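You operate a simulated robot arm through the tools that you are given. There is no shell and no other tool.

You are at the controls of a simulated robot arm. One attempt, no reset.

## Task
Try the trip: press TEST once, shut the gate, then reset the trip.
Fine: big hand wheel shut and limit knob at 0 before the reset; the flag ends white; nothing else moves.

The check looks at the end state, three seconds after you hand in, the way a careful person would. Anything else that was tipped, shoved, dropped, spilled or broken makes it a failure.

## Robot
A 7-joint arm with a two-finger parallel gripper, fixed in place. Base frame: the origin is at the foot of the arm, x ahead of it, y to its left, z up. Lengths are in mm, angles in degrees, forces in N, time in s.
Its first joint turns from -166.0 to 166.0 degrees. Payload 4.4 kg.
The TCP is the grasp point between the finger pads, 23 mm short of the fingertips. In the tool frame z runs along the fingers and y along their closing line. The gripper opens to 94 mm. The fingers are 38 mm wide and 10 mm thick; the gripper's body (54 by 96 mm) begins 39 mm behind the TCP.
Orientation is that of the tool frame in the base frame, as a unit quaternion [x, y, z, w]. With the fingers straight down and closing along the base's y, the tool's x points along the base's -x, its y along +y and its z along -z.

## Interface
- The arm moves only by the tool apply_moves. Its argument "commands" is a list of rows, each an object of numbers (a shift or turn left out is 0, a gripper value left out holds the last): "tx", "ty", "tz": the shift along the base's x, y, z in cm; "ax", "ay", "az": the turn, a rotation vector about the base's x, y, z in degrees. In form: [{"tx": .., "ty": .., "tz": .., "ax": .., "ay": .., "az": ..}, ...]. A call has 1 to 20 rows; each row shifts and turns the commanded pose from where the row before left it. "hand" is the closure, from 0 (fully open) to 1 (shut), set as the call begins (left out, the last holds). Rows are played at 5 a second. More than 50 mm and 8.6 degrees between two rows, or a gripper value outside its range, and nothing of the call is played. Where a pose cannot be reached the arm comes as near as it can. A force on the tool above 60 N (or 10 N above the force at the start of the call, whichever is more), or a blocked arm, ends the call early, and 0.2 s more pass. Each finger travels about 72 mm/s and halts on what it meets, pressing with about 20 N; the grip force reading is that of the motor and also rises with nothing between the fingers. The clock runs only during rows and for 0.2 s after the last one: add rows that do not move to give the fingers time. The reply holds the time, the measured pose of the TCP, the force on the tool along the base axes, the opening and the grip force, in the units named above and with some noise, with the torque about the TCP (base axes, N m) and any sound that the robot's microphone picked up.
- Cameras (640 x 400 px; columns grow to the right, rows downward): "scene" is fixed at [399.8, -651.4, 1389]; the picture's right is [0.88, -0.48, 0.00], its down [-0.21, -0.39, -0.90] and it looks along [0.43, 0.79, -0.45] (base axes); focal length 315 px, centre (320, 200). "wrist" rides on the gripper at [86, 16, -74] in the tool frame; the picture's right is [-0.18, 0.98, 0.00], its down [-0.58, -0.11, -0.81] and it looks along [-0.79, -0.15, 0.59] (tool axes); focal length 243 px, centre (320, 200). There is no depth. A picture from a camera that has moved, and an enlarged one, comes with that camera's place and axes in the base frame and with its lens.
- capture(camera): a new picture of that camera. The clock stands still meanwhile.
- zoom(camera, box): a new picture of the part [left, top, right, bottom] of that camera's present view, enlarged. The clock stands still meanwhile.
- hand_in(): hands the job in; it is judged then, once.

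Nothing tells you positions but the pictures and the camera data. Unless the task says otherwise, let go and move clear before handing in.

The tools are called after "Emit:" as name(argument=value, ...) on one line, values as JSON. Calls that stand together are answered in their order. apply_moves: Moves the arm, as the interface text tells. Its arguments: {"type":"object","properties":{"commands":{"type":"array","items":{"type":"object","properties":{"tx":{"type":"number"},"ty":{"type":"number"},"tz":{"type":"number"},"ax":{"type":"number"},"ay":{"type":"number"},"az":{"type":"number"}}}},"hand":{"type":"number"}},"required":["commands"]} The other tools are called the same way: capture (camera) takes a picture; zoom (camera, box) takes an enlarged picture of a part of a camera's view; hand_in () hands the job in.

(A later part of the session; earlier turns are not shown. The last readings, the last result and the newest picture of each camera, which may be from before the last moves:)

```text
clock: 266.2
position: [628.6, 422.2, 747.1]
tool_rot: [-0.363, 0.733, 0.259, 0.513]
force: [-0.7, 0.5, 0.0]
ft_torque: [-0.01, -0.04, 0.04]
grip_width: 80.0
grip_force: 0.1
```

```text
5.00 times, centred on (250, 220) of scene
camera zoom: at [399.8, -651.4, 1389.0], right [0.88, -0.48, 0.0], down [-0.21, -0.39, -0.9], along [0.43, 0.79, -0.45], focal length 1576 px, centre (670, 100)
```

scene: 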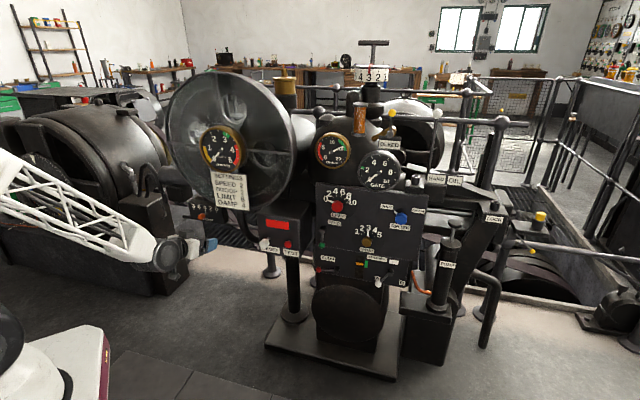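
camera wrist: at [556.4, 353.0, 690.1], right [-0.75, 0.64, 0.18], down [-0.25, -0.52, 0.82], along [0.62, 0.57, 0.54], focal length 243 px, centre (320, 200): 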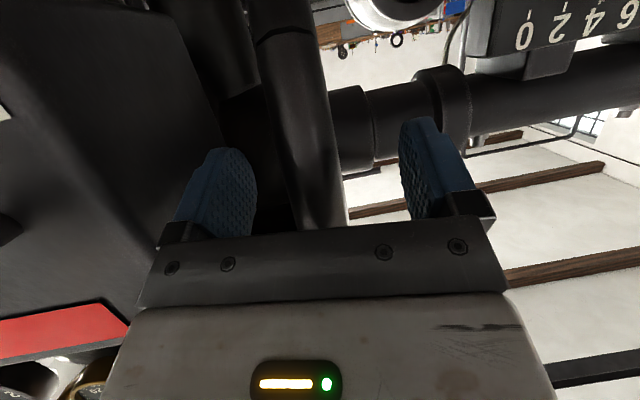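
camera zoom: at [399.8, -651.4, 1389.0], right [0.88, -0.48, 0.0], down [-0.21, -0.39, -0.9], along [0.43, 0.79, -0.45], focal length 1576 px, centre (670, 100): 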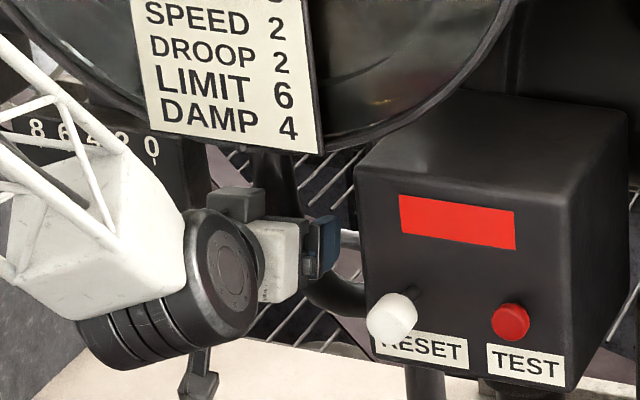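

Emit:
apply_moves(commands=[{"tx": 0.73, "ty": 0.68, "tz": -0.2}, {"tx": 0.58, "ty": 0.55, "tz": -0.1}, {}])

Emit:
capture(camera="wrist")

Emit:
zoom(camera="scene", box=[200, 180, 300, 260])

```text
clock: 267.0
position: [642.7, 433.8, 744.8]
tool_rot: [-0.363, 0.733, 0.258, 0.514]
force: [0.7, 0.1, 0.2]
ft_torque: [-0.01, -0.01, 0.04]
grip_width: 79.8
grip_force: 0.0
```

```text
taken
camera wrist: at [569.3, 364.5, 687.7], right [-0.75, 0.64, 0.18], down [-0.25, -0.52, 0.82], along [0.62, 0.57, 0.54], focal length 243 px, centre (320, 200)
```

wrist: 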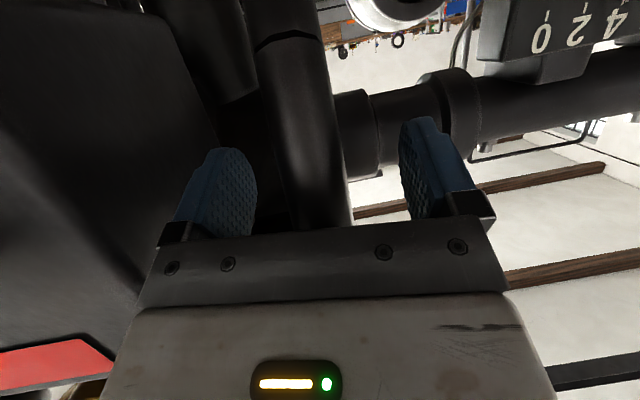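

```text
5.00 times, centred on (250, 220) of scene
camera zoom: at [399.8, -651.4, 1389.0], right [0.88, -0.48, 0.0], down [-0.21, -0.39, -0.9], along [0.43, 0.79, -0.45], focal length 1576 px, centre (670, 100)
```

zoom: 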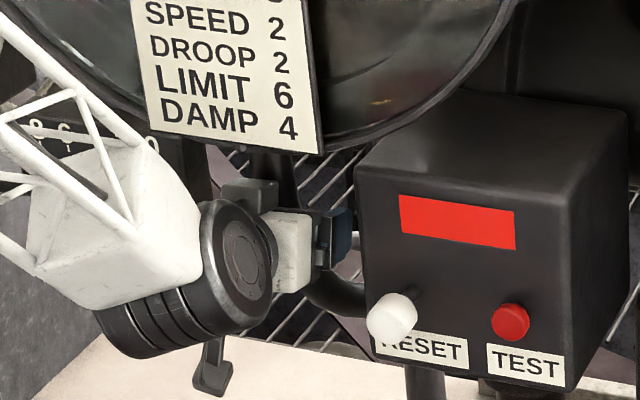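

The rim is at the grasp point. Closing on it.

Emit:
apply_moves(commands=[{}, {}, {}, {}, {}], hand=1)

Emit:
capture(camera="wrist")

```text
clock: 268.2
position: [643.3, 434.2, 745.2]
tool_rot: [-0.363, 0.733, 0.259, 0.513]
force: [25.4, -33.9, 4.6]
ft_torque: [-0.62, -0.87, -0.72]
grip_width: 39.4
grip_force: 20.3
```

```text
taken
camera wrist: at [569.6, 364.2, 687.9], right [-0.75, 0.64, 0.18], down [-0.25, -0.52, 0.82], along [0.62, 0.57, 0.55], focal length 243 px, centre (320, 200)
```

wrist: 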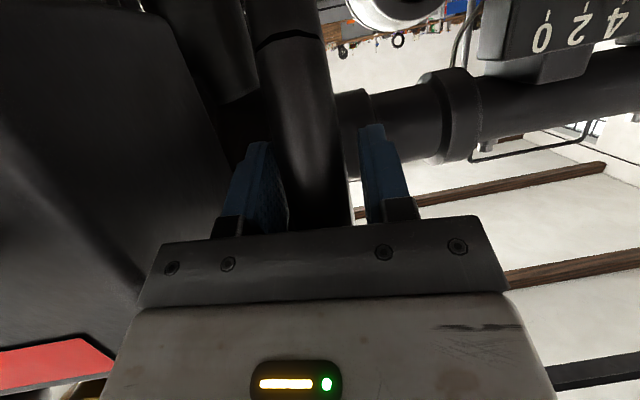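

Emit:
apply_moves(commands=[{"tx": 0.15, "ty": -0.13}, {"tx": 0.15, "ty": -0.13}, {}, {}])

```text
clock: 269.2
position: [644.3, 431.1, 744.5]
tool_rot: [-0.364, 0.733, 0.259, 0.513]
force: [29.4, -25.7, 1.7]
ft_torque: [-1.27, -1.97, -0.77]
grip_width: 33.8
grip_force: 45.0
```

Emit:
apply_moves(commands=[{"tx": 0.1, "ty": -0.09}, {}])

```text
clock: 269.8
position: [645.1, 432.9, 744.2]
tool_rot: [-0.365, 0.732, 0.26, 0.513]
force: [4.6, 6.5, 5.1]
ft_torque: [-1.02, -1.86, -0.49]
grip_width: 33.4
grip_force: 44.7
```

Gripped at 33.4 mm with balanced forces. Testing: move the front of the rim down 6 mm and read the resistance.

Emit:
apply_moves(commands=[{"tx": 0.05, "ty": 0.05, "tz": -0.3}, {"tx": 0.05, "ty": 0.05, "tz": -0.3}, {}])

```text
clock: 270.6
position: [646.2, 432.1, 739.2]
tool_rot: [-0.365, 0.732, 0.26, 0.513]
force: [-33.2, 37.6, 11.0]
ft_torque: [-0.29, -2.14, -0.19]
grip_width: 33.9
grip_force: 45.2
```

Emit:
apply_moves(commands=[{"tx": -0.08, "ty": 0.08}, {"tx": 0.05, "ty": 0.05, "tz": -0.4}, {"tx": 0.06, "ty": 0.06, "tz": -0.4}, {}])

Emit:
capture(camera="wrist")

Emit:
zoom(camera="scene", box=[200, 180, 300, 260])

```text
clock: 271.6
position: [647.8, 433.9, 730.5]
tool_rot: [-0.363, 0.734, 0.258, 0.513]
force: [-20.1, 22.0, 10.6]
ft_torque: [-0.48, -2.04, -0.37]
grip_width: 33.9
grip_force: 44.5
```

```text
taken
camera wrist: at [575.0, 364.9, 673.5], right [-0.75, 0.64, 0.18], down [-0.25, -0.52, 0.82], along [0.62, 0.57, 0.54], focal length 243 px, centre (320, 200)
```

wrist: 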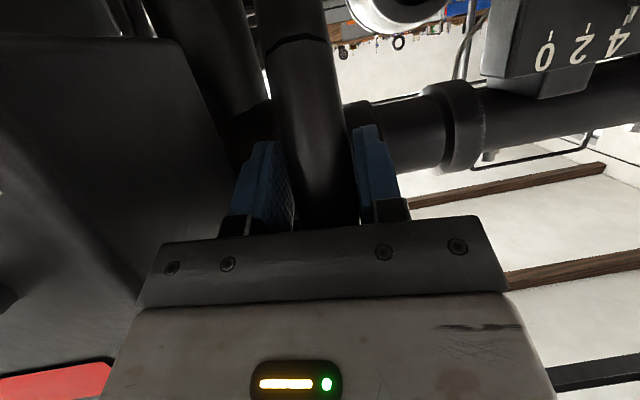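

```text
5.00 times, centred on (250, 220) of scene
camera zoom: at [399.8, -651.4, 1389.0], right [0.88, -0.48, 0.0], down [-0.21, -0.39, -0.9], along [0.43, 0.79, -0.45], focal length 1576 px, centre (670, 100)
```

zoom: 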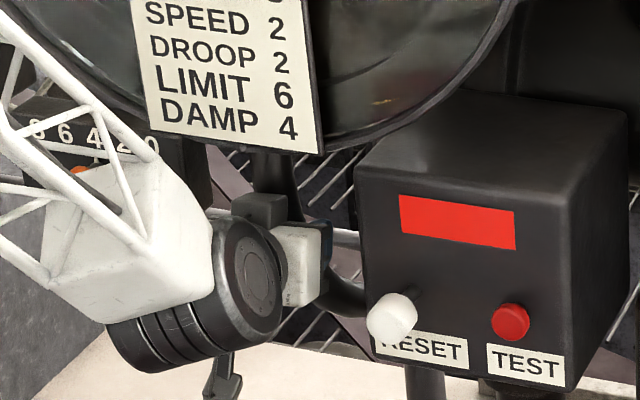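

The wheel turns with the grip: the rim seam stays fixed relative to the fingers. I'll look at the GATE gauge for any reaction, then continue the stroke.

Emit:
zoom(camera="scene", box=[350, 140, 410, 195])

Emit:
apply_moves(commands=[{"tx": -0.04, "ty": 0.04}, {"tx": 0.1, "ty": 0.1, "tz": -0.5}, {"tx": 0.1, "ty": 0.1, "tz": -0.5}, {"tx": 0.11, "ty": 0.11, "tz": -0.5}, {}])

Emit:
zoom(camera="scene", box=[350, 140, 410, 195])

```text
7.27 times, centred on (380, 168) of scene
camera zoom: at [399.8, -651.4, 1389.0], right [0.88, -0.48, 0.0], down [-0.21, -0.39, -0.9], along [0.43, 0.79, -0.45], focal length 2293 px, centre (-116, 436)
```

zoom: 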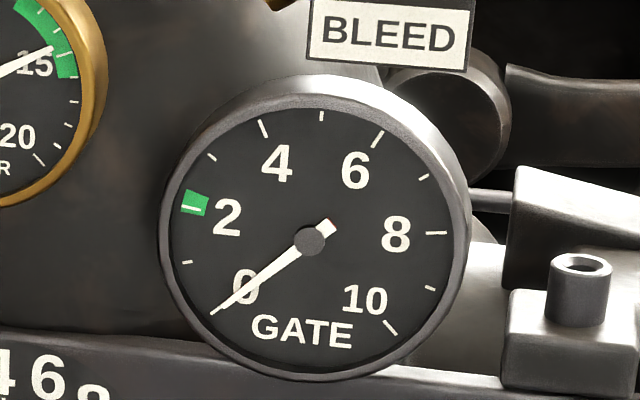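

```text
clock: 272.8
position: [649.8, 437.5, 715.2]
tool_rot: [-0.363, 0.734, 0.258, 0.513]
force: [-3.4, -23.3, 5.0]
ft_torque: [0.89, -2.73, -0.38]
grip_width: 33.8
grip_force: 45.5
```

```text
7.27 times, centred on (380, 168) of scene
camera zoom: at [399.8, -651.4, 1389.0], right [0.88, -0.48, 0.0], down [-0.21, -0.39, -0.9], along [0.43, 0.79, -0.45], focal length 2293 px, centre (-116, 436)
```

zoom: 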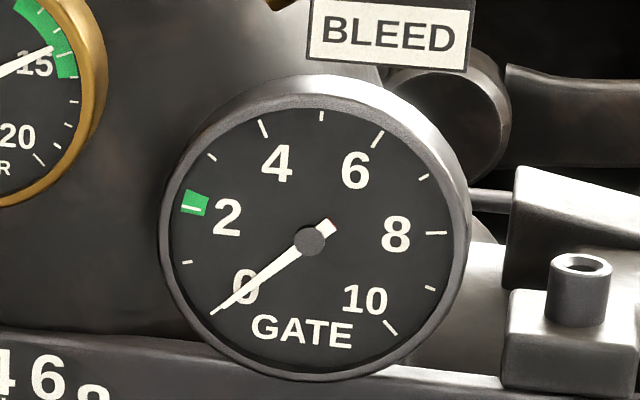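

No gauge change, as expected with the limit at 0. Continuing down with the tool pitching along with the rim.

Emit:
apply_moves(commands=[{"ax": 2.5, "ay": -2.7}, {"tx": 0.25, "ty": 0.26, "tz": -0.94, "ax": 1.5, "ay": -1.6}, {"tx": 0.27, "ty": 0.28, "tz": -0.93, "ax": 1.5, "ay": -1.6}, {}])

Emit:
apply_moves(commands=[{"tx": 0.3, "ty": 0.29, "tz": -0.91, "ax": 1.5, "ay": -1.6}, {"tx": 0.33, "ty": 0.31, "tz": -0.9, "ax": 1.5, "ay": -1.6}, {}])

```text
clock: 273.8
position: [656.8, 443.5, 695.4]
tool_rot: [-0.351, 0.692, 0.275, 0.568]
force: [23.9, -37.6, -1.0]
ft_torque: [-0.67, -1.89, -1.27]
grip_width: 33.6
grip_force: 44.9
```

```text
clock: 274.6
position: [664.4, 450.7, 679.9]
tool_rot: [-0.344, 0.668, 0.283, 0.597]
force: [33.3, -5.4, 11.1]
ft_torque: [-0.86, -1.74, -1.32]
grip_width: 33.5
grip_force: 45.1
```

Emit:
apply_moves(commands=[{"tx": 0.09, "ty": -0.03}, {"tx": 0.35, "ty": 0.32, "tz": -0.88, "ax": 1.5, "ay": -1.6}, {"tx": 0.38, "ty": 0.35, "tz": -0.86, "ax": 1.5, "ay": -1.6}, {}])

Emit:
apply_moves(commands=[{"tx": 0.4, "ty": 0.38, "tz": -0.84, "ax": 1.5, "ay": -1.6}, {"tx": 0.42, "ty": 0.4, "tz": -0.82, "ax": 1.5, "ay": -1.6}, {}])

Emit:
capture(camera="wrist")

Emit:
zoom(camera="scene", box=[190, 170, 310, 280])

```text
clock: 275.6
position: [669.0, 454.9, 661.4]
tool_rot: [-0.337, 0.644, 0.29, 0.623]
force: [16.5, 6.5, 18.3]
ft_torque: [-0.48, -1.43, -0.86]
grip_width: 33.1
grip_force: 44.8
```

```text
clock: 276.4
position: [680.0, 462.6, 645.0]
tool_rot: [-0.326, 0.621, 0.302, 0.646]
force: [-11.6, 28.5, 12.5]
ft_torque: [-0.75, -0.97, -0.64]
grip_width: 33.0
grip_force: 45.3
```

```text
taken
camera wrist: at [624.6, 412.1, 555.3], right [-0.79, 0.59, 0.14], down [-0.43, -0.7, 0.57], along [0.44, 0.39, 0.81], focal length 243 px, centre (320, 200)
```

wrist: 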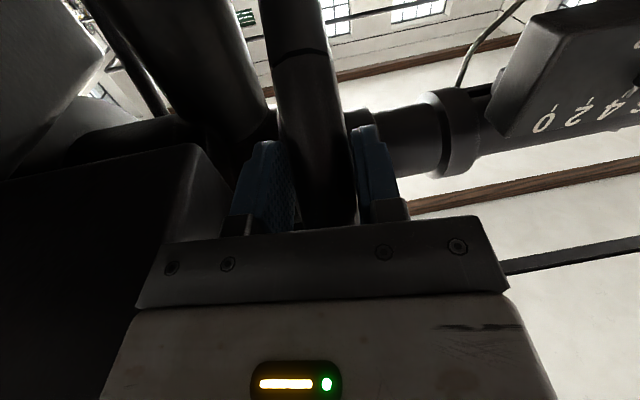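

```text
3.64 times, centred on (250, 225) of scene
camera zoom: at [399.8, -651.4, 1389.0], right [0.88, -0.48, 0.0], down [-0.21, -0.39, -0.9], along [0.43, 0.79, -0.45], focal length 1146 px, centre (574, 109)
```

zoom: 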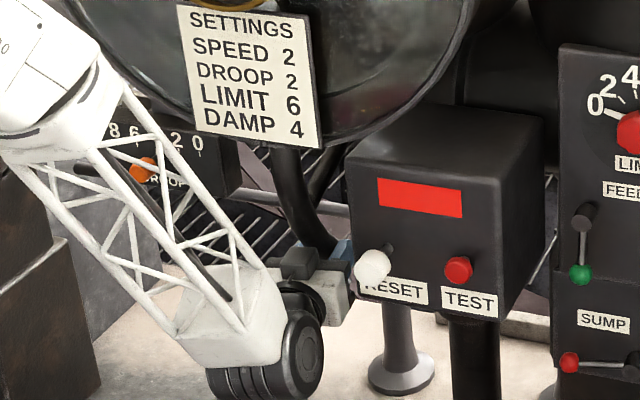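

Rotated about 24° so far without a stop. Continuing down as far as the space allows.

Emit:
apply_moves(commands=[{"tx": 0.4, "ty": 0.46, "tz": -0.79, "ax": 1.5, "ay": -1.6}, {"tx": 0.46, "ty": 0.44, "tz": -0.77, "ax": 1.5, "ay": -1.6}, {}])

Emit:
apply_moves(commands=[{"tx": 0.48, "ty": 0.46, "tz": -0.75, "ax": 1.5, "ay": -1.6}, {"tx": 0.5, "ty": 0.48, "tz": -0.72, "ax": 1.5, "ay": -1.6}, {}])

```text
clock: 276.8
position: [679.7, 465.5, 639.7]
tool_rot: [-0.325, 0.613, 0.307, 0.651]
force: [-7.5, 13.0, 1.3]
ft_torque: [-1.09, -0.54, -0.58]
grip_width: 33.5
grip_force: 45.1
out of reach, approached as far as the arm can: row 1
stopped in row 1: the force on the tool passed its limit at 69 N (the readings are from after the stop); the commanded pose is now the measured one
```

```text
clock: 277.4
position: [691.2, 475.3, 626.9]
tool_rot: [-0.318, 0.59, 0.321, 0.669]
force: [-8.6, 13.9, 0.5]
ft_torque: [-1.16, -0.43, -0.73]
grip_width: 34.3
grip_force: 44.8
out of reach, approached as far as the arm can: row 2
stopped in row 3: the force on the tool passed its limit at 66 N (the readings are from after the stop); the commanded pose is now the measured one
```

Reach limit for this stroke at about 30°. I'll release and back out, then view the hub from the left again to see which parts turned and whether there's an index.

Emit:
apply_moves(commands=[{}, {}, {}, {}], hand=0.15)

Emit:
apply_moves(commands=[{"tx": -1.1, "ty": -1.0}, {"tx": -1.46, "ty": -1.37}, {}])

Emit:
capture(camera="wrist")

Emit:
zoom(camera="scene", box=[190, 170, 310, 280])

```text
clock: 278.4
position: [690.7, 474.7, 625.4]
tool_rot: [-0.318, 0.591, 0.322, 0.668]
force: [-0.4, -0.2, -0.5]
ft_torque: [0.02, -0.03, -0.01]
grip_width: 79.8
grip_force: 0.0
```

```text
clock: 279.2
position: [667.3, 449.9, 627.5]
tool_rot: [-0.316, 0.593, 0.326, 0.665]
force: [-0.8, 0.6, -0.3]
ft_torque: [-0.01, -0.02, 0.01]
grip_width: 79.9
grip_force: 0.1
```

```text
taken
camera wrist: at [618.7, 404.7, 533.1], right [-0.81, 0.57, 0.15], down [-0.43, -0.75, 0.5], along [0.4, 0.34, 0.85], focal length 243 px, centre (320, 200)
```

wrist: 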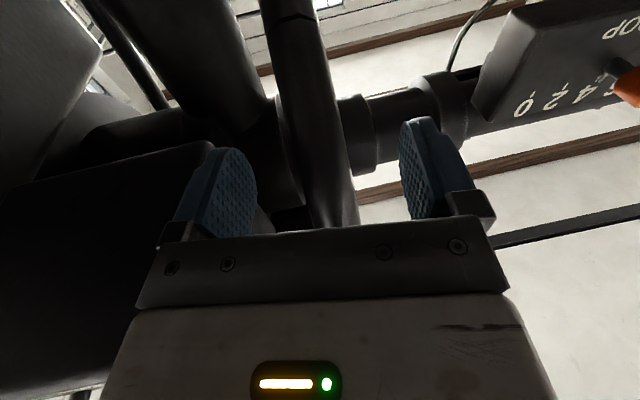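

```text
3.64 times, centred on (250, 225) of scene
camera zoom: at [399.8, -651.4, 1389.0], right [0.88, -0.48, 0.0], down [-0.21, -0.39, -0.9], along [0.43, 0.79, -0.45], focal length 1146 px, centre (574, 109)
```

zoom: 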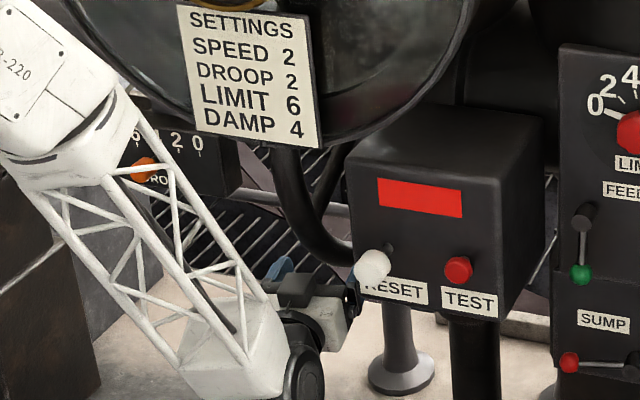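

Emit:
apply_moves(commands=[{"tx": -1.8, "ty": -1.7}, {"tx": -2.2, "ty": -2.05}, {"tx": -2.2, "ty": -2.05}, {}])

Emit:
apply_moves(commands=[{"tx": -2.2, "ty": -2.05}, {"tx": -2.2, "ty": -2.05, "tz": 1, "ax": -4, "ay": 4.3}, {"tx": -2.2, "ty": -2.05, "tz": 1.5, "ax": -4, "ay": 4.3}, {"tx": -2.2, "ty": -2.05, "tz": 2, "ax": -4, "ay": 4.3}, {"tz": 2.5, "ax": -4, "ay": 4.3}, {"tz": 2.5, "ax": -4, "ay": 4.3}, {"tz": 2.5}, {}])

Emit:
capture(camera="scene")

Emit:
zoom(camera="wrist", box=[0, 0, 640, 10])

```text
clock: 280.2
position: [627.5, 386.3, 641.0]
tool_rot: [-0.314, 0.594, 0.331, 0.663]
force: [0.7, -0.4, -0.1]
ft_torque: [0.05, 0.0, -0.03]
grip_width: 80.1
grip_force: 0.0
out of reach, approached as far as the arm can: row 1, 2, 3
```

```text
clock: 282.0
position: [548.9, 302.3, 771.0]
tool_rot: [-0.364, 0.75, 0.269, 0.482]
force: [-0.2, 0.4, -0.4]
ft_torque: [-0.01, 0.02, 0.01]
grip_width: 80.2
grip_force: 0.1
out of reach, approached as far as the arm can: row 1
```

```text
taken
```

scene: 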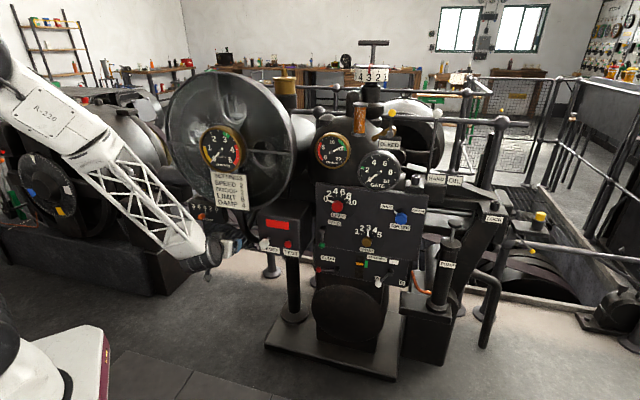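

```text
1.00 times, centred on (320, 5) of wrist (not enlarged: the box is as wide or as high as the picture)
camera zoom: at [472.7, 231.2, 720.3], right [-0.74, 0.64, 0.22], down [-0.18, -0.5, 0.84], along [0.65, 0.59, 0.49], focal length 243 px, centre (320, 395)
```

zoom: 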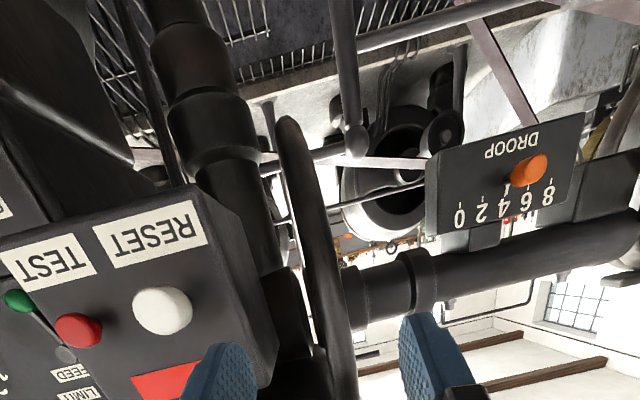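

I'll go back to the left viewpoint to compare the hub, peg and spokes with the earlier picture.

Emit:
apply_moves(commands=[{"tx": -2, "ty": -3}, {"tx": -2, "ty": -3}, {"tx": -2, "ty": -3, "ax": -5, "ay": 5.4}, {"tx": -2, "ty": -3, "ax": -5, "ay": 5.4}, {"tx": -2, "ty": -3, "tz": 2, "ax": -5, "ay": 5.4}, {"ty": -3, "tz": 3, "ax": -5, "ay": 5.4}, {"tz": 3, "ax": -5, "ay": 5.4}, {"tz": 3, "ax": -5, "ay": 5.4}, {"tz": 3}, {"tz": 4, "tx": -2}, {"tz": 4, "tx": -2}, {"tz": 4, "tx": -2}, {"tz": 3, "tx": -2}, {"tz": 3, "tx": -2}, {}])

Emit:
apply_moves(commands=[{"ty": 4, "az": -7}, {"ty": 4, "az": -7}, {"ty": 4, "az": -7}, {"ty": 4, "az": -7}, {"ty": 4, "az": -7}, {"ty": 4, "az": -7}, {"ty": 4, "az": -7}, {"ty": 4, "az": -7}, {"ty": 4, "az": -7}, {"ty": 4, "az": -7, "tx": -1}, {"az": -7, "tx": -2}, {"az": -7, "tx": -2}, {"az": -7, "tx": -2}, {"az": -4}, {}])

Emit:
capture(camera="wrist")

Emit:
zoom(camera="wrist", box=[400, 0, 640, 200])

```text
clock: 285.2
position: [349.2, 126.2, 1090.9]
tool_rot: [-0.386, 0.897, 0.157, 0.147]
force: [-0.2, -0.7, 0.0]
ft_torque: [0.0, 0.01, 0.01]
grip_width: 79.8
grip_force: 0.1
```

```text
clock: 288.4
position: [278.9, 523.3, 1084.8]
tool_rot: [0.401, 0.89, -0.005, 0.214]
force: [-0.3, 0.4, -0.6]
ft_torque: [-0.01, -0.01, -0.03]
grip_width: 80.0
grip_force: 0.1
```

```text
taken
camera wrist: at [212.2, 609.3, 1121.8], right [0.81, 0.53, 0.23], down [-0.04, -0.34, 0.94], along [0.58, -0.77, -0.25], focal length 243 px, centre (320, 200)
```

wrist: 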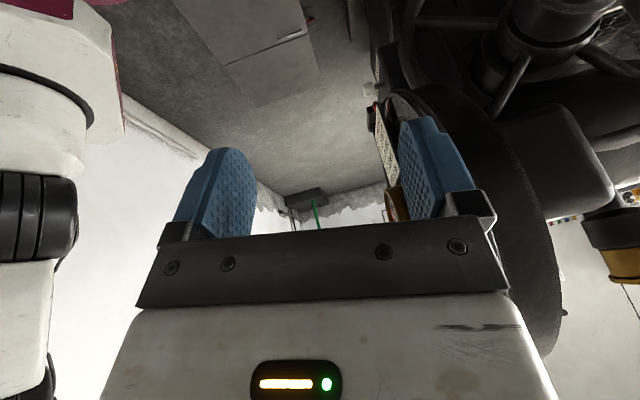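

```text
2.00 times, centred on (520, 100) of wrist
camera zoom: at [212.2, 609.3, 1121.8], right [0.81, 0.53, 0.23], down [-0.04, -0.34, 0.94], along [0.58, -0.77, -0.25], focal length 485 px, centre (-80, 400)
```

zoom: 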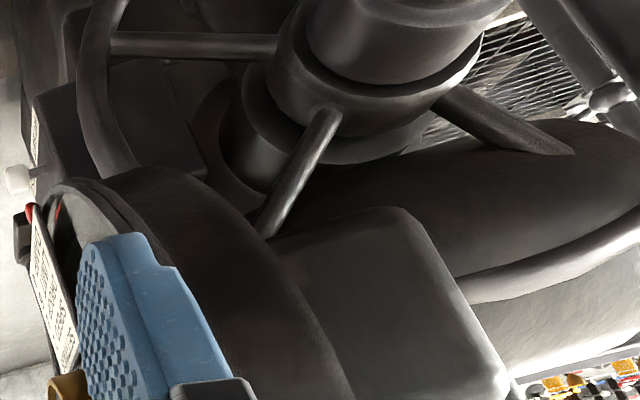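

There's no index mark on the hub. To learn the wheel's direction and scale, I'll briefly raise the LIMIT knob in a single grip, read the red pointer, and return it to 0 in the same grip.

Emit:
apply_moves(commands=[{"tx": 1, "az": 7}, {"tx": 1, "az": 7}, {"tx": 1, "az": 7}, {"ty": -4, "az": 7}, {"ty": -4, "az": 7}, {"ty": -4, "az": 7}, {"ty": -4, "az": 7}, {"ty": -4, "az": 7}, {"ty": -4, "az": 7}, {"ty": -4, "az": 7}, {"ty": -4, "az": 7}, {"ty": -4, "az": 7}, {"ty": -4, "az": 6}, {"ty": -4}, {"ty": -4}, {"tx": 3, "tz": -2}, {"tx": 3, "tz": -2}, {"tx": 3, "tz": -2}, {}])

```text
clock: 292.4
position: [398.2, 42.5, 1028.4]
tool_rot: [-0.346, 0.913, 0.151, 0.153]
force: [0.7, -0.8, 0.4]
ft_torque: [-0.03, 0.0, 0.0]
grip_width: 79.7
grip_force: 0.0
```

Emit:
apply_moves(commands=[{"ax": 3.37, "ay": -7.12, "az": 0.31}, {"ax": 3.37, "ay": -7.12, "az": 0.31, "tx": 2}, {"ax": 3.37, "ay": -7.12, "az": 0.31, "tx": 2}, {"ax": 3.37, "ay": -7.12, "az": 0.31, "tx": 2}, {"ax": 3.37, "ay": -7.12, "az": 0.31, "tx": 2}, {"ax": 3.37, "ay": -7.12, "az": 0.31, "tx": 2}, {"ax": 3.37, "ay": -7.12, "az": 0.31, "tx": 2}, {"ax": 3.37, "ay": -7.12, "az": 0.31, "tx": 2}, {"ax": 3.37, "ay": -7.12, "az": 0.31, "tx": 2}, {"tz": -4}, {"tz": -4}, {"tz": -4}, {"tz": -4.5}, {}], hand=0.3)

Emit:
apply_moves(commands=[{"tx": 3.5, "ty": 1}, {"tx": 3.5, "ty": 1}, {"tx": 3.5, "ty": 1}, {"tx": 3.5, "ty": 1}, {"tx": 3.5, "ty": 1}, {"tx": 3.5, "ty": 1}, {"tx": 3.5, "ty": 1}, {"tx": 3.5, "ty": 0.6}, {}])

Emit:
capture(camera="wrist")

Emit:
zoom(camera="scene", box=[310, 170, 370, 230])

```text
clock: 295.4
position: [559.3, 44.5, 864.4]
tool_rot: [-0.342, 0.619, 0.17, 0.686]
force: [0.7, 0.3, 0.6]
ft_torque: [0.01, -0.02, 0.0]
grip_width: 65.8
grip_force: 0.0
```

```text
clock: 297.4
position: [837.3, 121.4, 864.0]
tool_rot: [-0.344, 0.618, 0.17, 0.686]
force: [-0.4, 0.0, -1.1]
ft_torque: [0.03, 0.0, 0.0]
grip_width: 65.9
grip_force: 0.1
```

```text
taken
camera wrist: at [787.7, 64.9, 774.9], right [-0.68, 0.73, -0.08], down [-0.62, -0.52, 0.59], along [0.39, 0.45, 0.8], focal length 243 px, centre (320, 200)
```

wrist: 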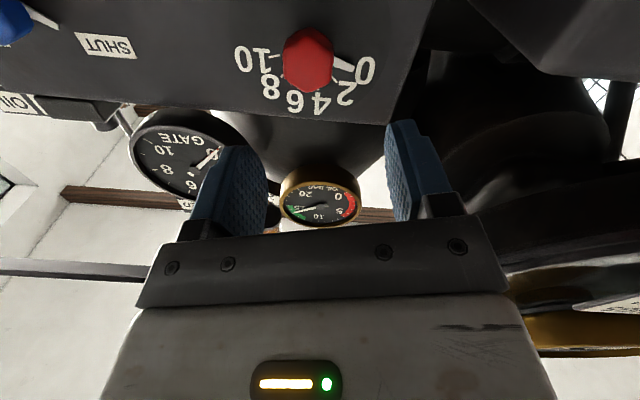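

```text
6.67 times, centred on (340, 200) of scene
camera zoom: at [399.8, -651.4, 1389.0], right [0.88, -0.48, 0.0], down [-0.21, -0.39, -0.9], along [0.43, 0.79, -0.45], focal length 2102 px, centre (187, 200)
```

zoom: 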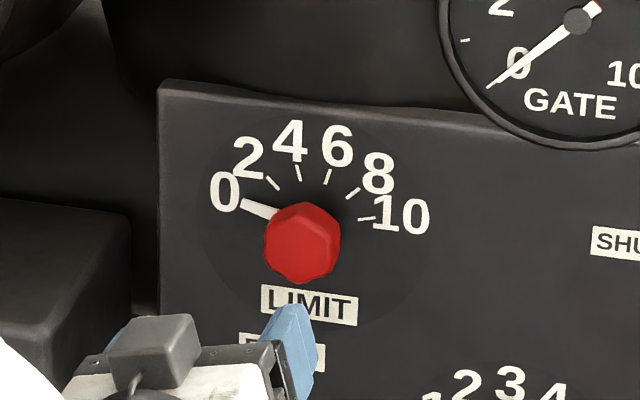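

Emit:
apply_moves(commands=[{"tx": 0.64, "ty": -0.69}, {"tx": 1.9, "ty": 1.78}, {"tx": 1.9, "ty": 1.78}, {"tx": 1.9, "ty": 1.78}, {}])

Emit:
zoom(camera="wrist", box=[180, 40, 480, 240])

```text
clock: 298.6
position: [900.8, 167.6, 865.2]
tool_rot: [-0.345, 0.618, 0.171, 0.686]
force: [0.3, -0.7, 0.2]
ft_torque: [0.04, 0.0, 0.03]
grip_width: 65.7
grip_force: 0.1
```

```text
2.00 times, centred on (330, 140) of wrist
camera zoom: at [851.6, 112.0, 775.8], right [-0.68, 0.73, -0.08], down [-0.62, -0.52, 0.59], along [0.39, 0.45, 0.8], focal length 485 px, centre (300, 320)
```

zoom: 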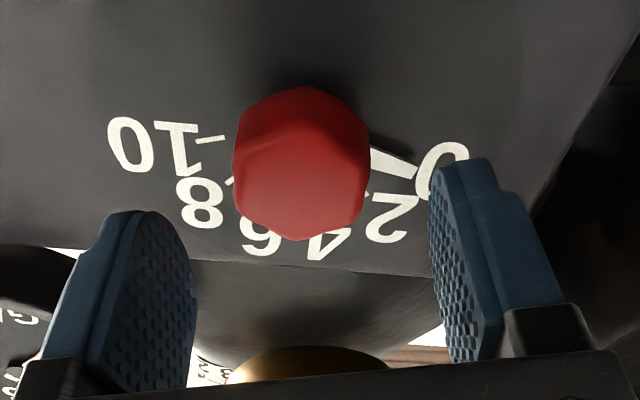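

Emit:
apply_moves(commands=[{"tx": 0.91, "ty": 0.86, "tz": -0.1}, {"tx": 0.91, "ty": 0.86}, {}])

Emit:
apply_moves(commands=[{}, {}, {}, {}], hand=1)

```text
clock: 299.4
position: [920.6, 185.0, 862.8]
tool_rot: [-0.344, 0.618, 0.172, 0.686]
force: [-0.1, 0.1, -0.1]
ft_torque: [0.0, 0.02, 0.03]
grip_width: 65.8
grip_force: 0.1
```

```text
clock: 300.4
position: [920.2, 185.9, 863.0]
tool_rot: [-0.343, 0.618, 0.171, 0.686]
force: [-9.2, 10.4, 0.0]
ft_torque: [0.13, -0.06, 0.42]
grip_width: 38.9
grip_force: 45.0
```

Good grip with low side load. Rotating clockwise to raise the limit, watching the gauge.

Emit:
apply_moves(commands=[{"ax": 2.2, "ay": 2.05}, {"ax": 2.2, "ay": 2.05}, {"ax": 2.2, "ay": 2.05}, {"ax": 2.2, "ay": 2.05}, {}])

Emit:
apply_moves(commands=[{"ax": 2.2, "ay": 2.05}, {"ax": 2.2, "ay": 2.05}, {"ax": 2.2, "ay": 2.05}, {"ax": 2.2, "ay": 2.05}, {}])

Emit:
zoom(camera="scene", box=[300, 130, 420, 230])

```text
clock: 301.6
position: [919.0, 184.0, 862.8]
tool_rot: [-0.278, 0.65, 0.242, 0.665]
force: [-20.4, 54.3, 4.4]
ft_torque: [-0.01, -0.06, 0.92]
grip_width: 38.6
grip_force: 44.8
```

```text
clock: 302.2
position: [918.7, 184.6, 861.7]
tool_rot: [-0.25, 0.662, 0.271, 0.653]
force: [-8.3, 11.6, 1.7]
ft_torque: [0.02, -0.12, 0.6]
grip_width: 38.7
grip_force: 44.8
stopped in row 2: the force on the tool passed its limit at 69 N (the readings are from after the stop); the commanded pose is now the measured one
```

```text
4.00 times, centred on (360, 180) of scene
camera zoom: at [399.8, -651.4, 1389.0], right [0.88, -0.48, 0.0], down [-0.21, -0.39, -0.9], along [0.43, 0.79, -0.45], focal length 1261 px, centre (160, 280)
```

zoom: 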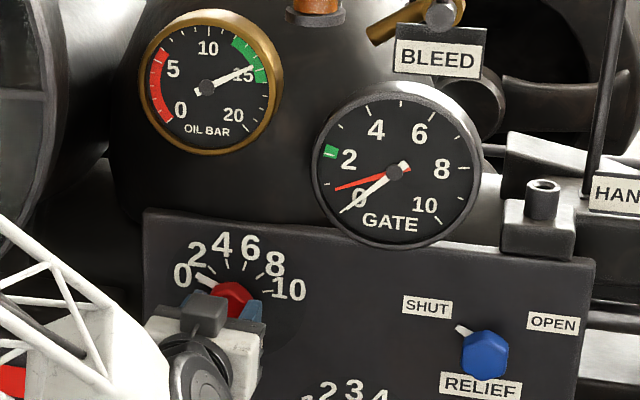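

The red pointer follows the limit up to about 1. Continuing to raise it to see where it's capped by the wheel.

Emit:
apply_moves(commands=[{"tx": -0.05, "ty": 0.06}, {"ax": 2.2, "ay": 2.05}, {"ax": 2.2, "ay": 2.05}, {"ax": 2.2, "ay": 2.05}, {}])

Emit:
apply_moves(commands=[{"tx": -0.02, "ty": 0.02}, {"ax": 2.2, "ay": 2.05}, {"ax": 2.2, "ay": 2.05}, {"ax": 2.2, "ay": 2.05}, {}])

Emit:
zoom(camera="scene", box=[300, 130, 420, 230])

```text
clock: 303.4
position: [919.2, 185.2, 861.7]
tool_rot: [-0.196, 0.679, 0.322, 0.629]
force: [7.3, 4.8, 6.8]
ft_torque: [-0.17, 0.23, 0.12]
grip_width: 37.8
grip_force: 45.1
```

```text
clock: 304.6
position: [917.4, 186.7, 862.9]
tool_rot: [-0.143, 0.692, 0.37, 0.603]
force: [-18.4, -11.1, 18.9]
ft_torque: [0.03, -0.07, 0.39]
grip_width: 37.9
grip_force: 44.9
```

```text
4.00 times, centred on (360, 180) of scene
camera zoom: at [399.8, -651.4, 1389.0], right [0.88, -0.48, 0.0], down [-0.21, -0.39, -0.9], along [0.43, 0.79, -0.45], focal length 1261 px, centre (160, 280)
```

zoom: 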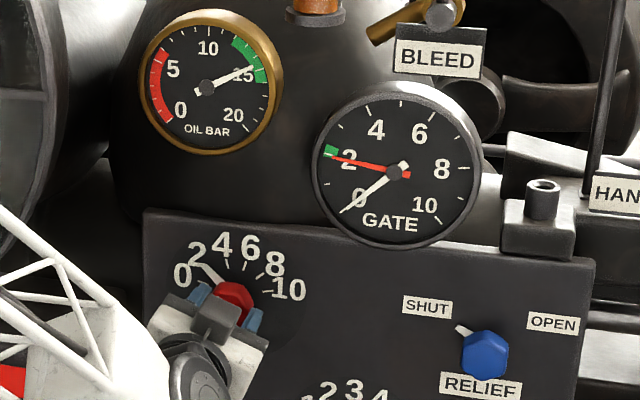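

Emit:
apply_moves(commands=[{"tx": -0.02, "ty": 0.01, "tz": 0.04}, {"ax": 2.2, "ay": 2.05}, {"ax": 2.2, "ay": 2.05}, {"ax": 2.2, "ay": 2.05}, {}])

Emit:
zoom(camera="scene", box=[350, 140, 410, 195])

Emit:
zoom(camera="scene", box=[310, 170, 370, 230])

```text
clock: 305.8
position: [918.4, 185.7, 861.4]
tool_rot: [-0.088, 0.702, 0.416, 0.572]
force: [-10.3, -2.6, 10.8]
ft_torque: [-0.17, 0.1, 0.41]
grip_width: 38.1
grip_force: 44.5
```

```text
7.27 times, centred on (380, 168) of scene
camera zoom: at [399.8, -651.4, 1389.0], right [0.88, -0.48, 0.0], down [-0.21, -0.39, -0.9], along [0.43, 0.79, -0.45], focal length 2293 px, centre (-116, 436)
```

zoom: 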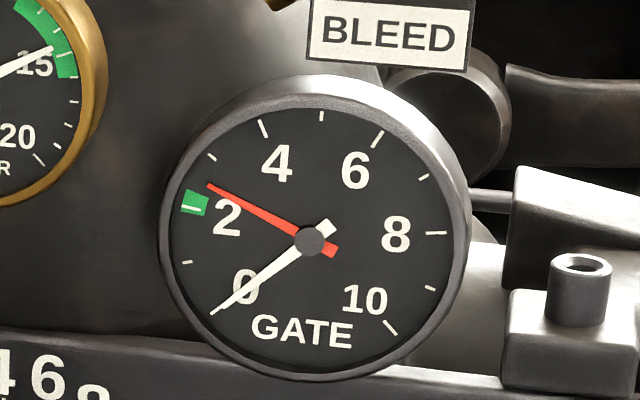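

```text
6.67 times, centred on (340, 200) of scene
camera zoom: at [399.8, -651.4, 1389.0], right [0.88, -0.48, 0.0], down [-0.21, -0.39, -0.9], along [0.43, 0.79, -0.45], focal length 2102 px, centre (187, 200)
```

zoom: 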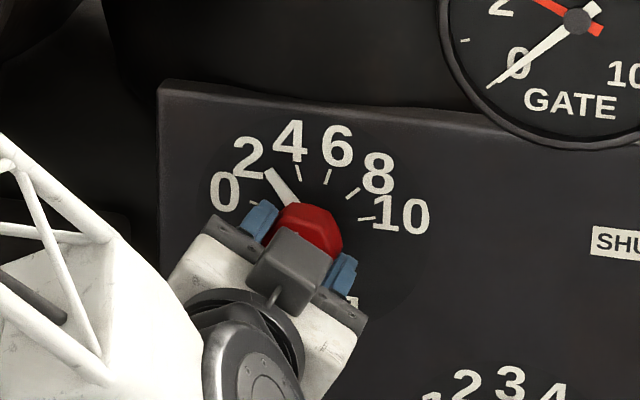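

Emit:
apply_moves(commands=[{"ax": 2.2, "ay": 2.05}, {"ax": 2.2, "ay": 2.05}, {"ax": 2.2, "ay": 2.05}, {}])

Emit:
zoom(camera="scene", box=[350, 140, 410, 195])

Emit:
zoom(camera="scene", box=[310, 170, 370, 230])

```text
clock: 306.8
position: [918.5, 187.5, 862.7]
tool_rot: [-0.034, 0.706, 0.46, 0.538]
force: [-39.3, 12.3, 14.4]
ft_torque: [-0.08, -0.15, 1.11]
grip_width: 38.4
grip_force: 45.0
```

```text
7.27 times, centred on (380, 168) of scene
camera zoom: at [399.8, -651.4, 1389.0], right [0.88, -0.48, 0.0], down [-0.21, -0.39, -0.9], along [0.43, 0.79, -0.45], focal length 2293 px, centre (-116, 436)
```

zoom: 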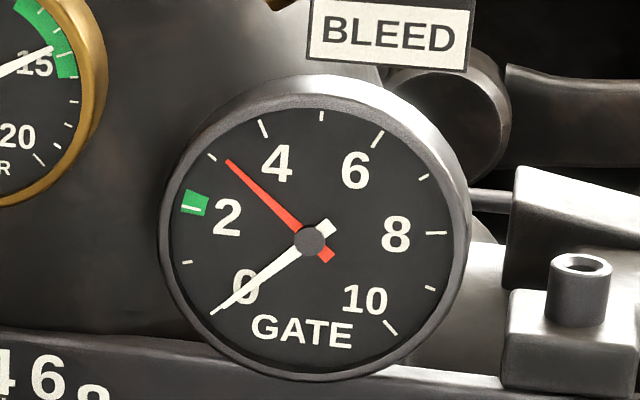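

```text
6.67 times, centred on (340, 200) of scene
camera zoom: at [399.8, -651.4, 1389.0], right [0.88, -0.48, 0.0], down [-0.21, -0.39, -0.9], along [0.43, 0.79, -0.45], focal length 2102 px, centre (187, 200)
```

zoom: 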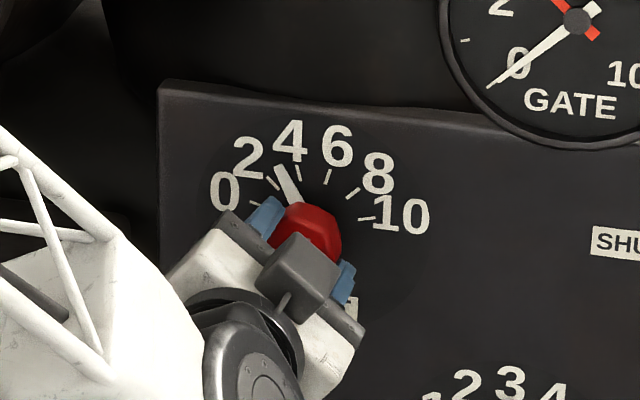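

Still following the limit past 3, so my downward stroke opened the wheel; shut is upwards. I'll raise a bit more to find its value and the scale.

Emit:
apply_moves(commands=[{"tx": -0.06, "ty": 0.03, "tz": 0.03}, {"ax": 2.2, "ay": 2.05}, {"ax": 2.2, "ay": 2.05}, {"ax": 2.2, "ay": 2.05}, {}])

Emit:
apply_moves(commands=[{"tx": -0.02, "tz": 0.02}, {"ax": 2.2, "ay": 2.05}, {"ax": 2.2, "ay": 2.05}, {"ax": 2.2, "ay": 2.05}, {}])

Emit:
zoom(camera="scene", box=[350, 140, 410, 195])

Emit:
zoom(camera="scene", box=[310, 170, 370, 230])

```text
clock: 308.0
position: [917.6, 186.3, 863.2]
tool_rot: [0.024, 0.707, 0.501, 0.5]
force: [-26.0, 16.0, 7.6]
ft_torque: [0.03, -0.15, 0.82]
grip_width: 38.4
grip_force: 45.4
```

```text
clock: 309.2
position: [917.7, 185.6, 863.5]
tool_rot: [0.079, 0.702, 0.539, 0.459]
force: [-50.1, 21.0, 18.2]
ft_torque: [0.44, -0.66, 1.09]
grip_width: 38.3
grip_force: 45.1
```

```text
7.27 times, centred on (380, 168) of scene
camera zoom: at [399.8, -651.4, 1389.0], right [0.88, -0.48, 0.0], down [-0.21, -0.39, -0.9], along [0.43, 0.79, -0.45], focal length 2293 px, centre (-116, 436)
```

zoom: 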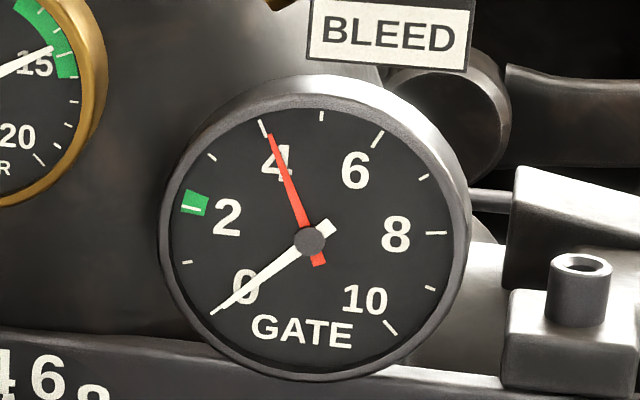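

```text
6.67 times, centred on (340, 200) of scene
camera zoom: at [399.8, -651.4, 1389.0], right [0.88, -0.48, 0.0], down [-0.21, -0.39, -0.9], along [0.43, 0.79, -0.45], focal length 2102 px, centre (187, 200)
```

zoom: 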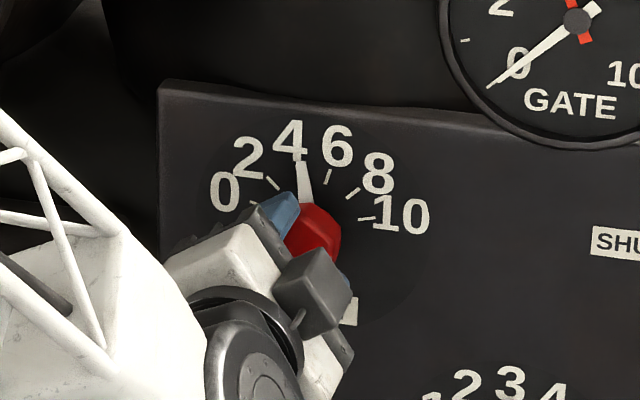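

Emit:
apply_moves(commands=[{"tx": -0.07, "ty": 0.03, "tz": 0.03}, {"ax": 2.2, "ay": 2.05}, {"ax": 2.2, "ay": 2.05}, {"ax": 2.2, "ay": 2.05}, {}])

Emit:
apply_moves(commands=[{"tx": -0.03, "ty": 0.01, "tz": 0.02}, {"ax": 2.2, "ay": 2.05}, {"ax": 2.2, "ay": 2.05}, {"ax": 2.2, "ay": 2.05}, {}])

Emit:
zoom(camera="scene", box=[350, 140, 410, 195])

Emit:
zoom(camera="scene", box=[310, 170, 370, 230])

```text
clock: 310.4
position: [917.9, 186.2, 863.2]
tool_rot: [0.134, 0.694, 0.573, 0.416]
force: [-13.2, 24.7, 17.8]
ft_torque: [0.1, -0.2, 0.9]
grip_width: 38.5
grip_force: 44.8
```

```text
clock: 311.6
position: [918.4, 186.6, 864.8]
tool_rot: [0.188, 0.68, 0.604, 0.37]
force: [5.1, 12.5, 25.2]
ft_torque: [0.29, -0.42, 0.42]
grip_width: 38.1
grip_force: 45.4
```

```text
7.27 times, centred on (380, 168) of scene
camera zoom: at [399.8, -651.4, 1389.0], right [0.88, -0.48, 0.0], down [-0.21, -0.39, -0.9], along [0.43, 0.79, -0.45], focal length 2293 px, centre (-116, 436)
```

zoom: 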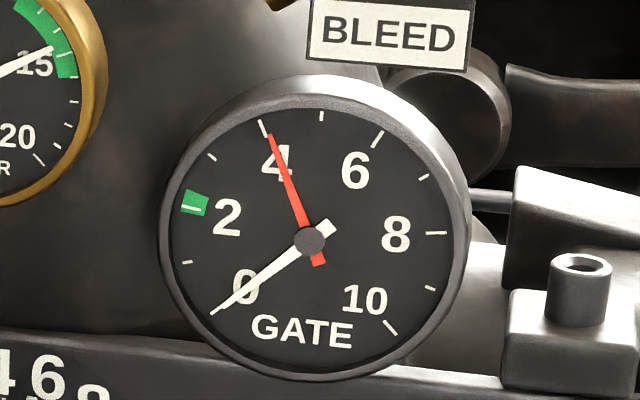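

```text
6.67 times, centred on (340, 200) of scene
camera zoom: at [399.8, -651.4, 1389.0], right [0.88, -0.48, 0.0], down [-0.21, -0.39, -0.9], along [0.43, 0.79, -0.45], focal length 2102 px, centre (187, 200)
```

zoom: 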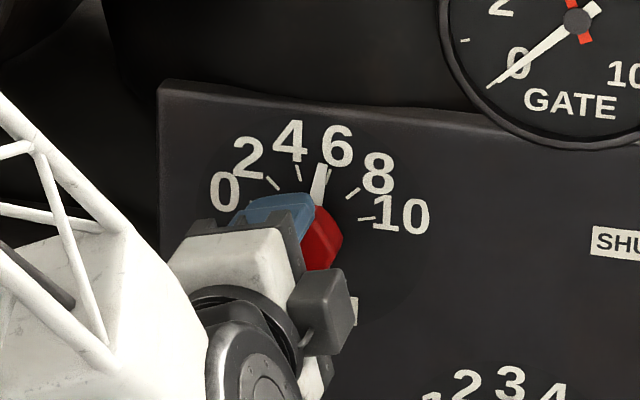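

Now it's calibrated: the red pointer is capped at 4.1 by the wheel, so my 29.5° downward stroke opened it by about 2.1 units (~14° per unit) and shutting is upwards by about 59°. I'll turn the limit back to around 3 and release, so the red pointer can confirm the wheel reaching 0.

Emit:
apply_moves(commands=[{"tz": 0.05}, {"ax": -2.2, "ay": -2.05}, {"ax": -2.2, "ay": -2.05}, {"ax": -2.2, "ay": -2.05}, {"ax": -2.2, "ay": -2.05}, {}])

Emit:
apply_moves(commands=[{"ax": -2.2, "ay": -2.05}, {"ax": -2.2, "ay": -2.05}, {"ax": -2.2, "ay": -2.05}, {"ax": -2.2, "ay": -2.05}, {}])

Emit:
apply_moves(commands=[{"ax": -2.2, "ay": -2.05}, {"ax": -2.2, "ay": -2.05}, {"ax": -2.2, "ay": -2.05}, {"ax": -2.2, "ay": -2.05}, {}])

Emit:
zoom(camera="scene", box=[300, 130, 420, 230])

```text
clock: 313.0
position: [916.1, 186.0, 863.7]
tool_rot: [0.115, 0.697, 0.562, 0.431]
force: [-2.9, -1.6, 16.2]
ft_torque: [0.48, -0.49, -0.3]
grip_width: 37.8
grip_force: 45.6
```

```text
clock: 314.2
position: [915.8, 185.1, 863.5]
tool_rot: [0.042, 0.706, 0.513, 0.487]
force: [-11.4, -23.4, 10.0]
ft_torque: [0.42, -0.49, -0.6]
grip_width: 38.3
grip_force: 44.9
```

```text
clock: 315.4
position: [918.0, 185.7, 863.0]
tool_rot: [-0.032, 0.707, 0.459, 0.538]
force: [-4.3, -37.0, -0.1]
ft_torque: [0.34, -0.27, -0.99]
grip_width: 37.8
grip_force: 45.0
```

```text
4.00 times, centred on (360, 180) of scene
camera zoom: at [399.8, -651.4, 1389.0], right [0.88, -0.48, 0.0], down [-0.21, -0.39, -0.9], along [0.43, 0.79, -0.45], focal length 1261 px, centre (160, 280)
```

zoom: 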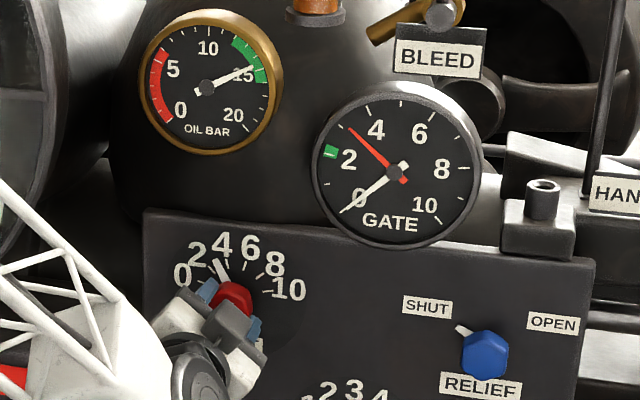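

Emit:
apply_moves(commands=[{"tx": 0.03, "ty": -0.05}, {"ax": -2.2, "ay": -2.05}, {"ax": -2.2, "ay": -2.05}, {"ax": -2.2, "ay": -2.05}, {"ax": -2.2, "ay": -2.05}, {}])

Emit:
apply_moves(commands=[{}, {}, {}], hand=0.3)

Emit:
apply_moves(commands=[{"tx": -1.1, "ty": -1.03}, {"tx": -1.46, "ty": -1.37}, {"tx": -2.2, "ty": -2.05}, {"tx": -2.9, "ty": -2.7}, {"tx": -2.9, "ty": -2.7}, {"tx": -2.9, "ty": -2.7}, {}])

Emit:
zoom(camera="scene", box=[300, 130, 420, 230])

```text
clock: 316.8
position: [917.6, 185.5, 862.2]
tool_rot: [-0.106, 0.7, 0.401, 0.582]
force: [46.6, -18.2, -29.8]
ft_torque: [-0.38, 0.6, -0.63]
grip_width: 37.9
grip_force: 45.1
```

```text
clock: 317.6
position: [917.6, 185.6, 864.4]
tool_rot: [-0.106, 0.699, 0.4, 0.583]
force: [-0.2, -0.1, -0.3]
ft_torque: [-0.02, 0.01, 0.02]
grip_width: 65.6
grip_force: 0.0
```

```text
clock: 319.2
position: [782.7, 58.8, 863.1]
tool_rot: [-0.107, 0.699, 0.402, 0.582]
force: [-0.2, 0.3, -0.4]
ft_torque: [0.0, 0.01, -0.01]
grip_width: 65.8
grip_force: 0.0
```

```text
4.00 times, centred on (360, 180) of scene
camera zoom: at [399.8, -651.4, 1389.0], right [0.88, -0.48, 0.0], down [-0.21, -0.39, -0.9], along [0.43, 0.79, -0.45], focal length 1261 px, centre (160, 280)
```

zoom: 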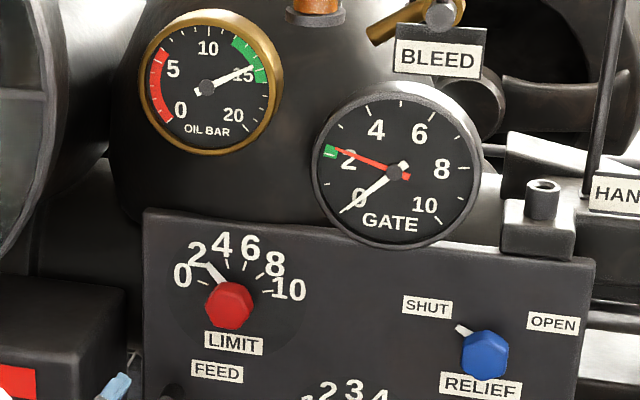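

Limit is parked at about 2.4. Now back to the wheel: I'll approach as before, slide down the rim with the fingers open, grip low, and stroke upwards.

Emit:
apply_moves(commands=[{"tx": -4}, {"tx": -4}, {"tx": -4, "ax": -6.4, "ay": -1.04, "az": 2.2}, {"tx": -4, "ax": -6.4, "ay": -1.04, "az": 2.2}, {"tx": -4, "ax": -6.4, "ay": -1.04, "az": 2.2}, {"tx": -3, "ty": 2, "ax": -6.4, "ay": -1.04, "az": 2.2}, {"tx": -2, "ty": 3, "tz": -0.6, "ax": -6.4, "ay": -1.04, "az": 2.2}, {"tx": -2, "ty": 3, "tz": -1}, {"tx": -2, "ty": 3, "tz": -1}, {"tx": -1, "ty": 3, "tz": -1}, {"ty": 3, "tz": -1}, {"ty": 3}, {"ty": 3}, {}], hand=0.15)

Emit:
zoom(camera="wrist", box=[0, 0, 640, 10])

```text
clock: 322.2
position: [483.7, 292.9, 818.8]
tool_rot: [-0.346, 0.742, 0.241, 0.52]
force: [-0.1, 0.1, -0.9]
ft_torque: [0.01, 0.01, 0.0]
grip_width: 80.0
grip_force: 0.0
```

```text
1.00 times, centred on (320, 5) of wrist (not enlarged: the box is as wide or as high as the picture)
camera zoom: at [406.5, 226.3, 762.5], right [-0.71, 0.68, 0.17], down [-0.28, -0.5, 0.82], along [0.65, 0.54, 0.54], focal length 243 px, centre (320, 395)
```

zoom: 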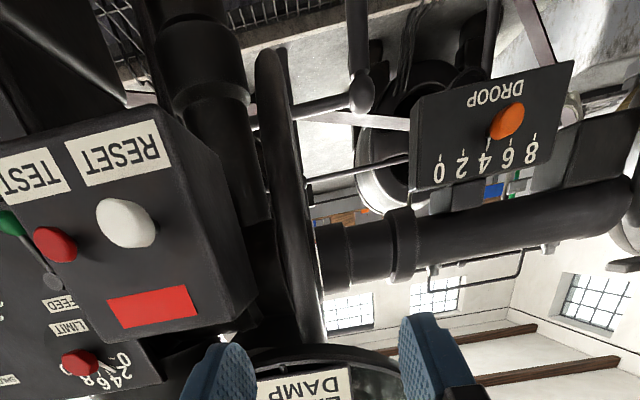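

Emit:
apply_moves(commands=[{"tx": 1.9, "ty": 1.59, "tz": -1.19}, {"tx": 1.9, "ty": 1.59, "tz": -1.19}, {"tx": 1.9, "ty": 1.59, "tz": -1.19}, {"tx": 1.9, "ty": 1.59, "tz": -1.19}, {}])

Emit:
apply_moves(commands=[{"tx": 1.46, "ty": 1.37, "tz": -0.6}, {"tx": 1.46, "ty": 1.37, "tz": -0.6, "az": 3}, {"tx": 1.2, "ty": 1.1, "tz": -0.5}, {}])

Emit:
capture(camera="wrist")

```text
clock: 323.4
position: [557.7, 354.9, 770.7]
tool_rot: [-0.346, 0.741, 0.242, 0.522]
force: [0.3, 0.0, 0.2]
ft_torque: [-0.02, 0.0, 0.01]
grip_width: 80.1
grip_force: 0.1
```

```text
clock: 324.4
position: [601.0, 393.0, 752.2]
tool_rot: [-0.365, 0.733, 0.255, 0.514]
force: [0.0, 1.1, -0.5]
ft_torque: [0.01, -0.03, 0.01]
grip_width: 79.9
grip_force: 0.0
```

```text
taken
camera wrist: at [526.8, 324.0, 696.0], right [-0.75, 0.64, 0.17], down [-0.25, -0.51, 0.82], along [0.62, 0.57, 0.54], focal length 243 px, centre (320, 200)
```

wrist: 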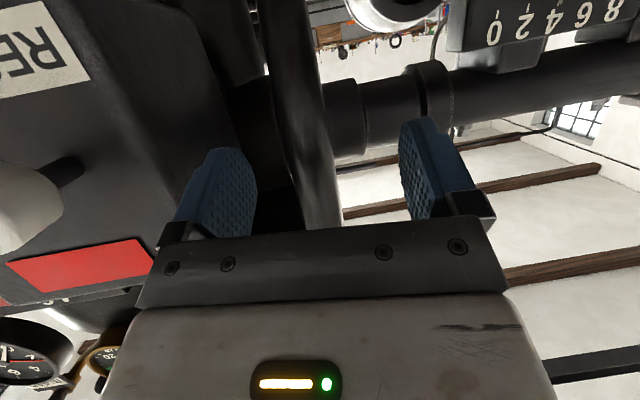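

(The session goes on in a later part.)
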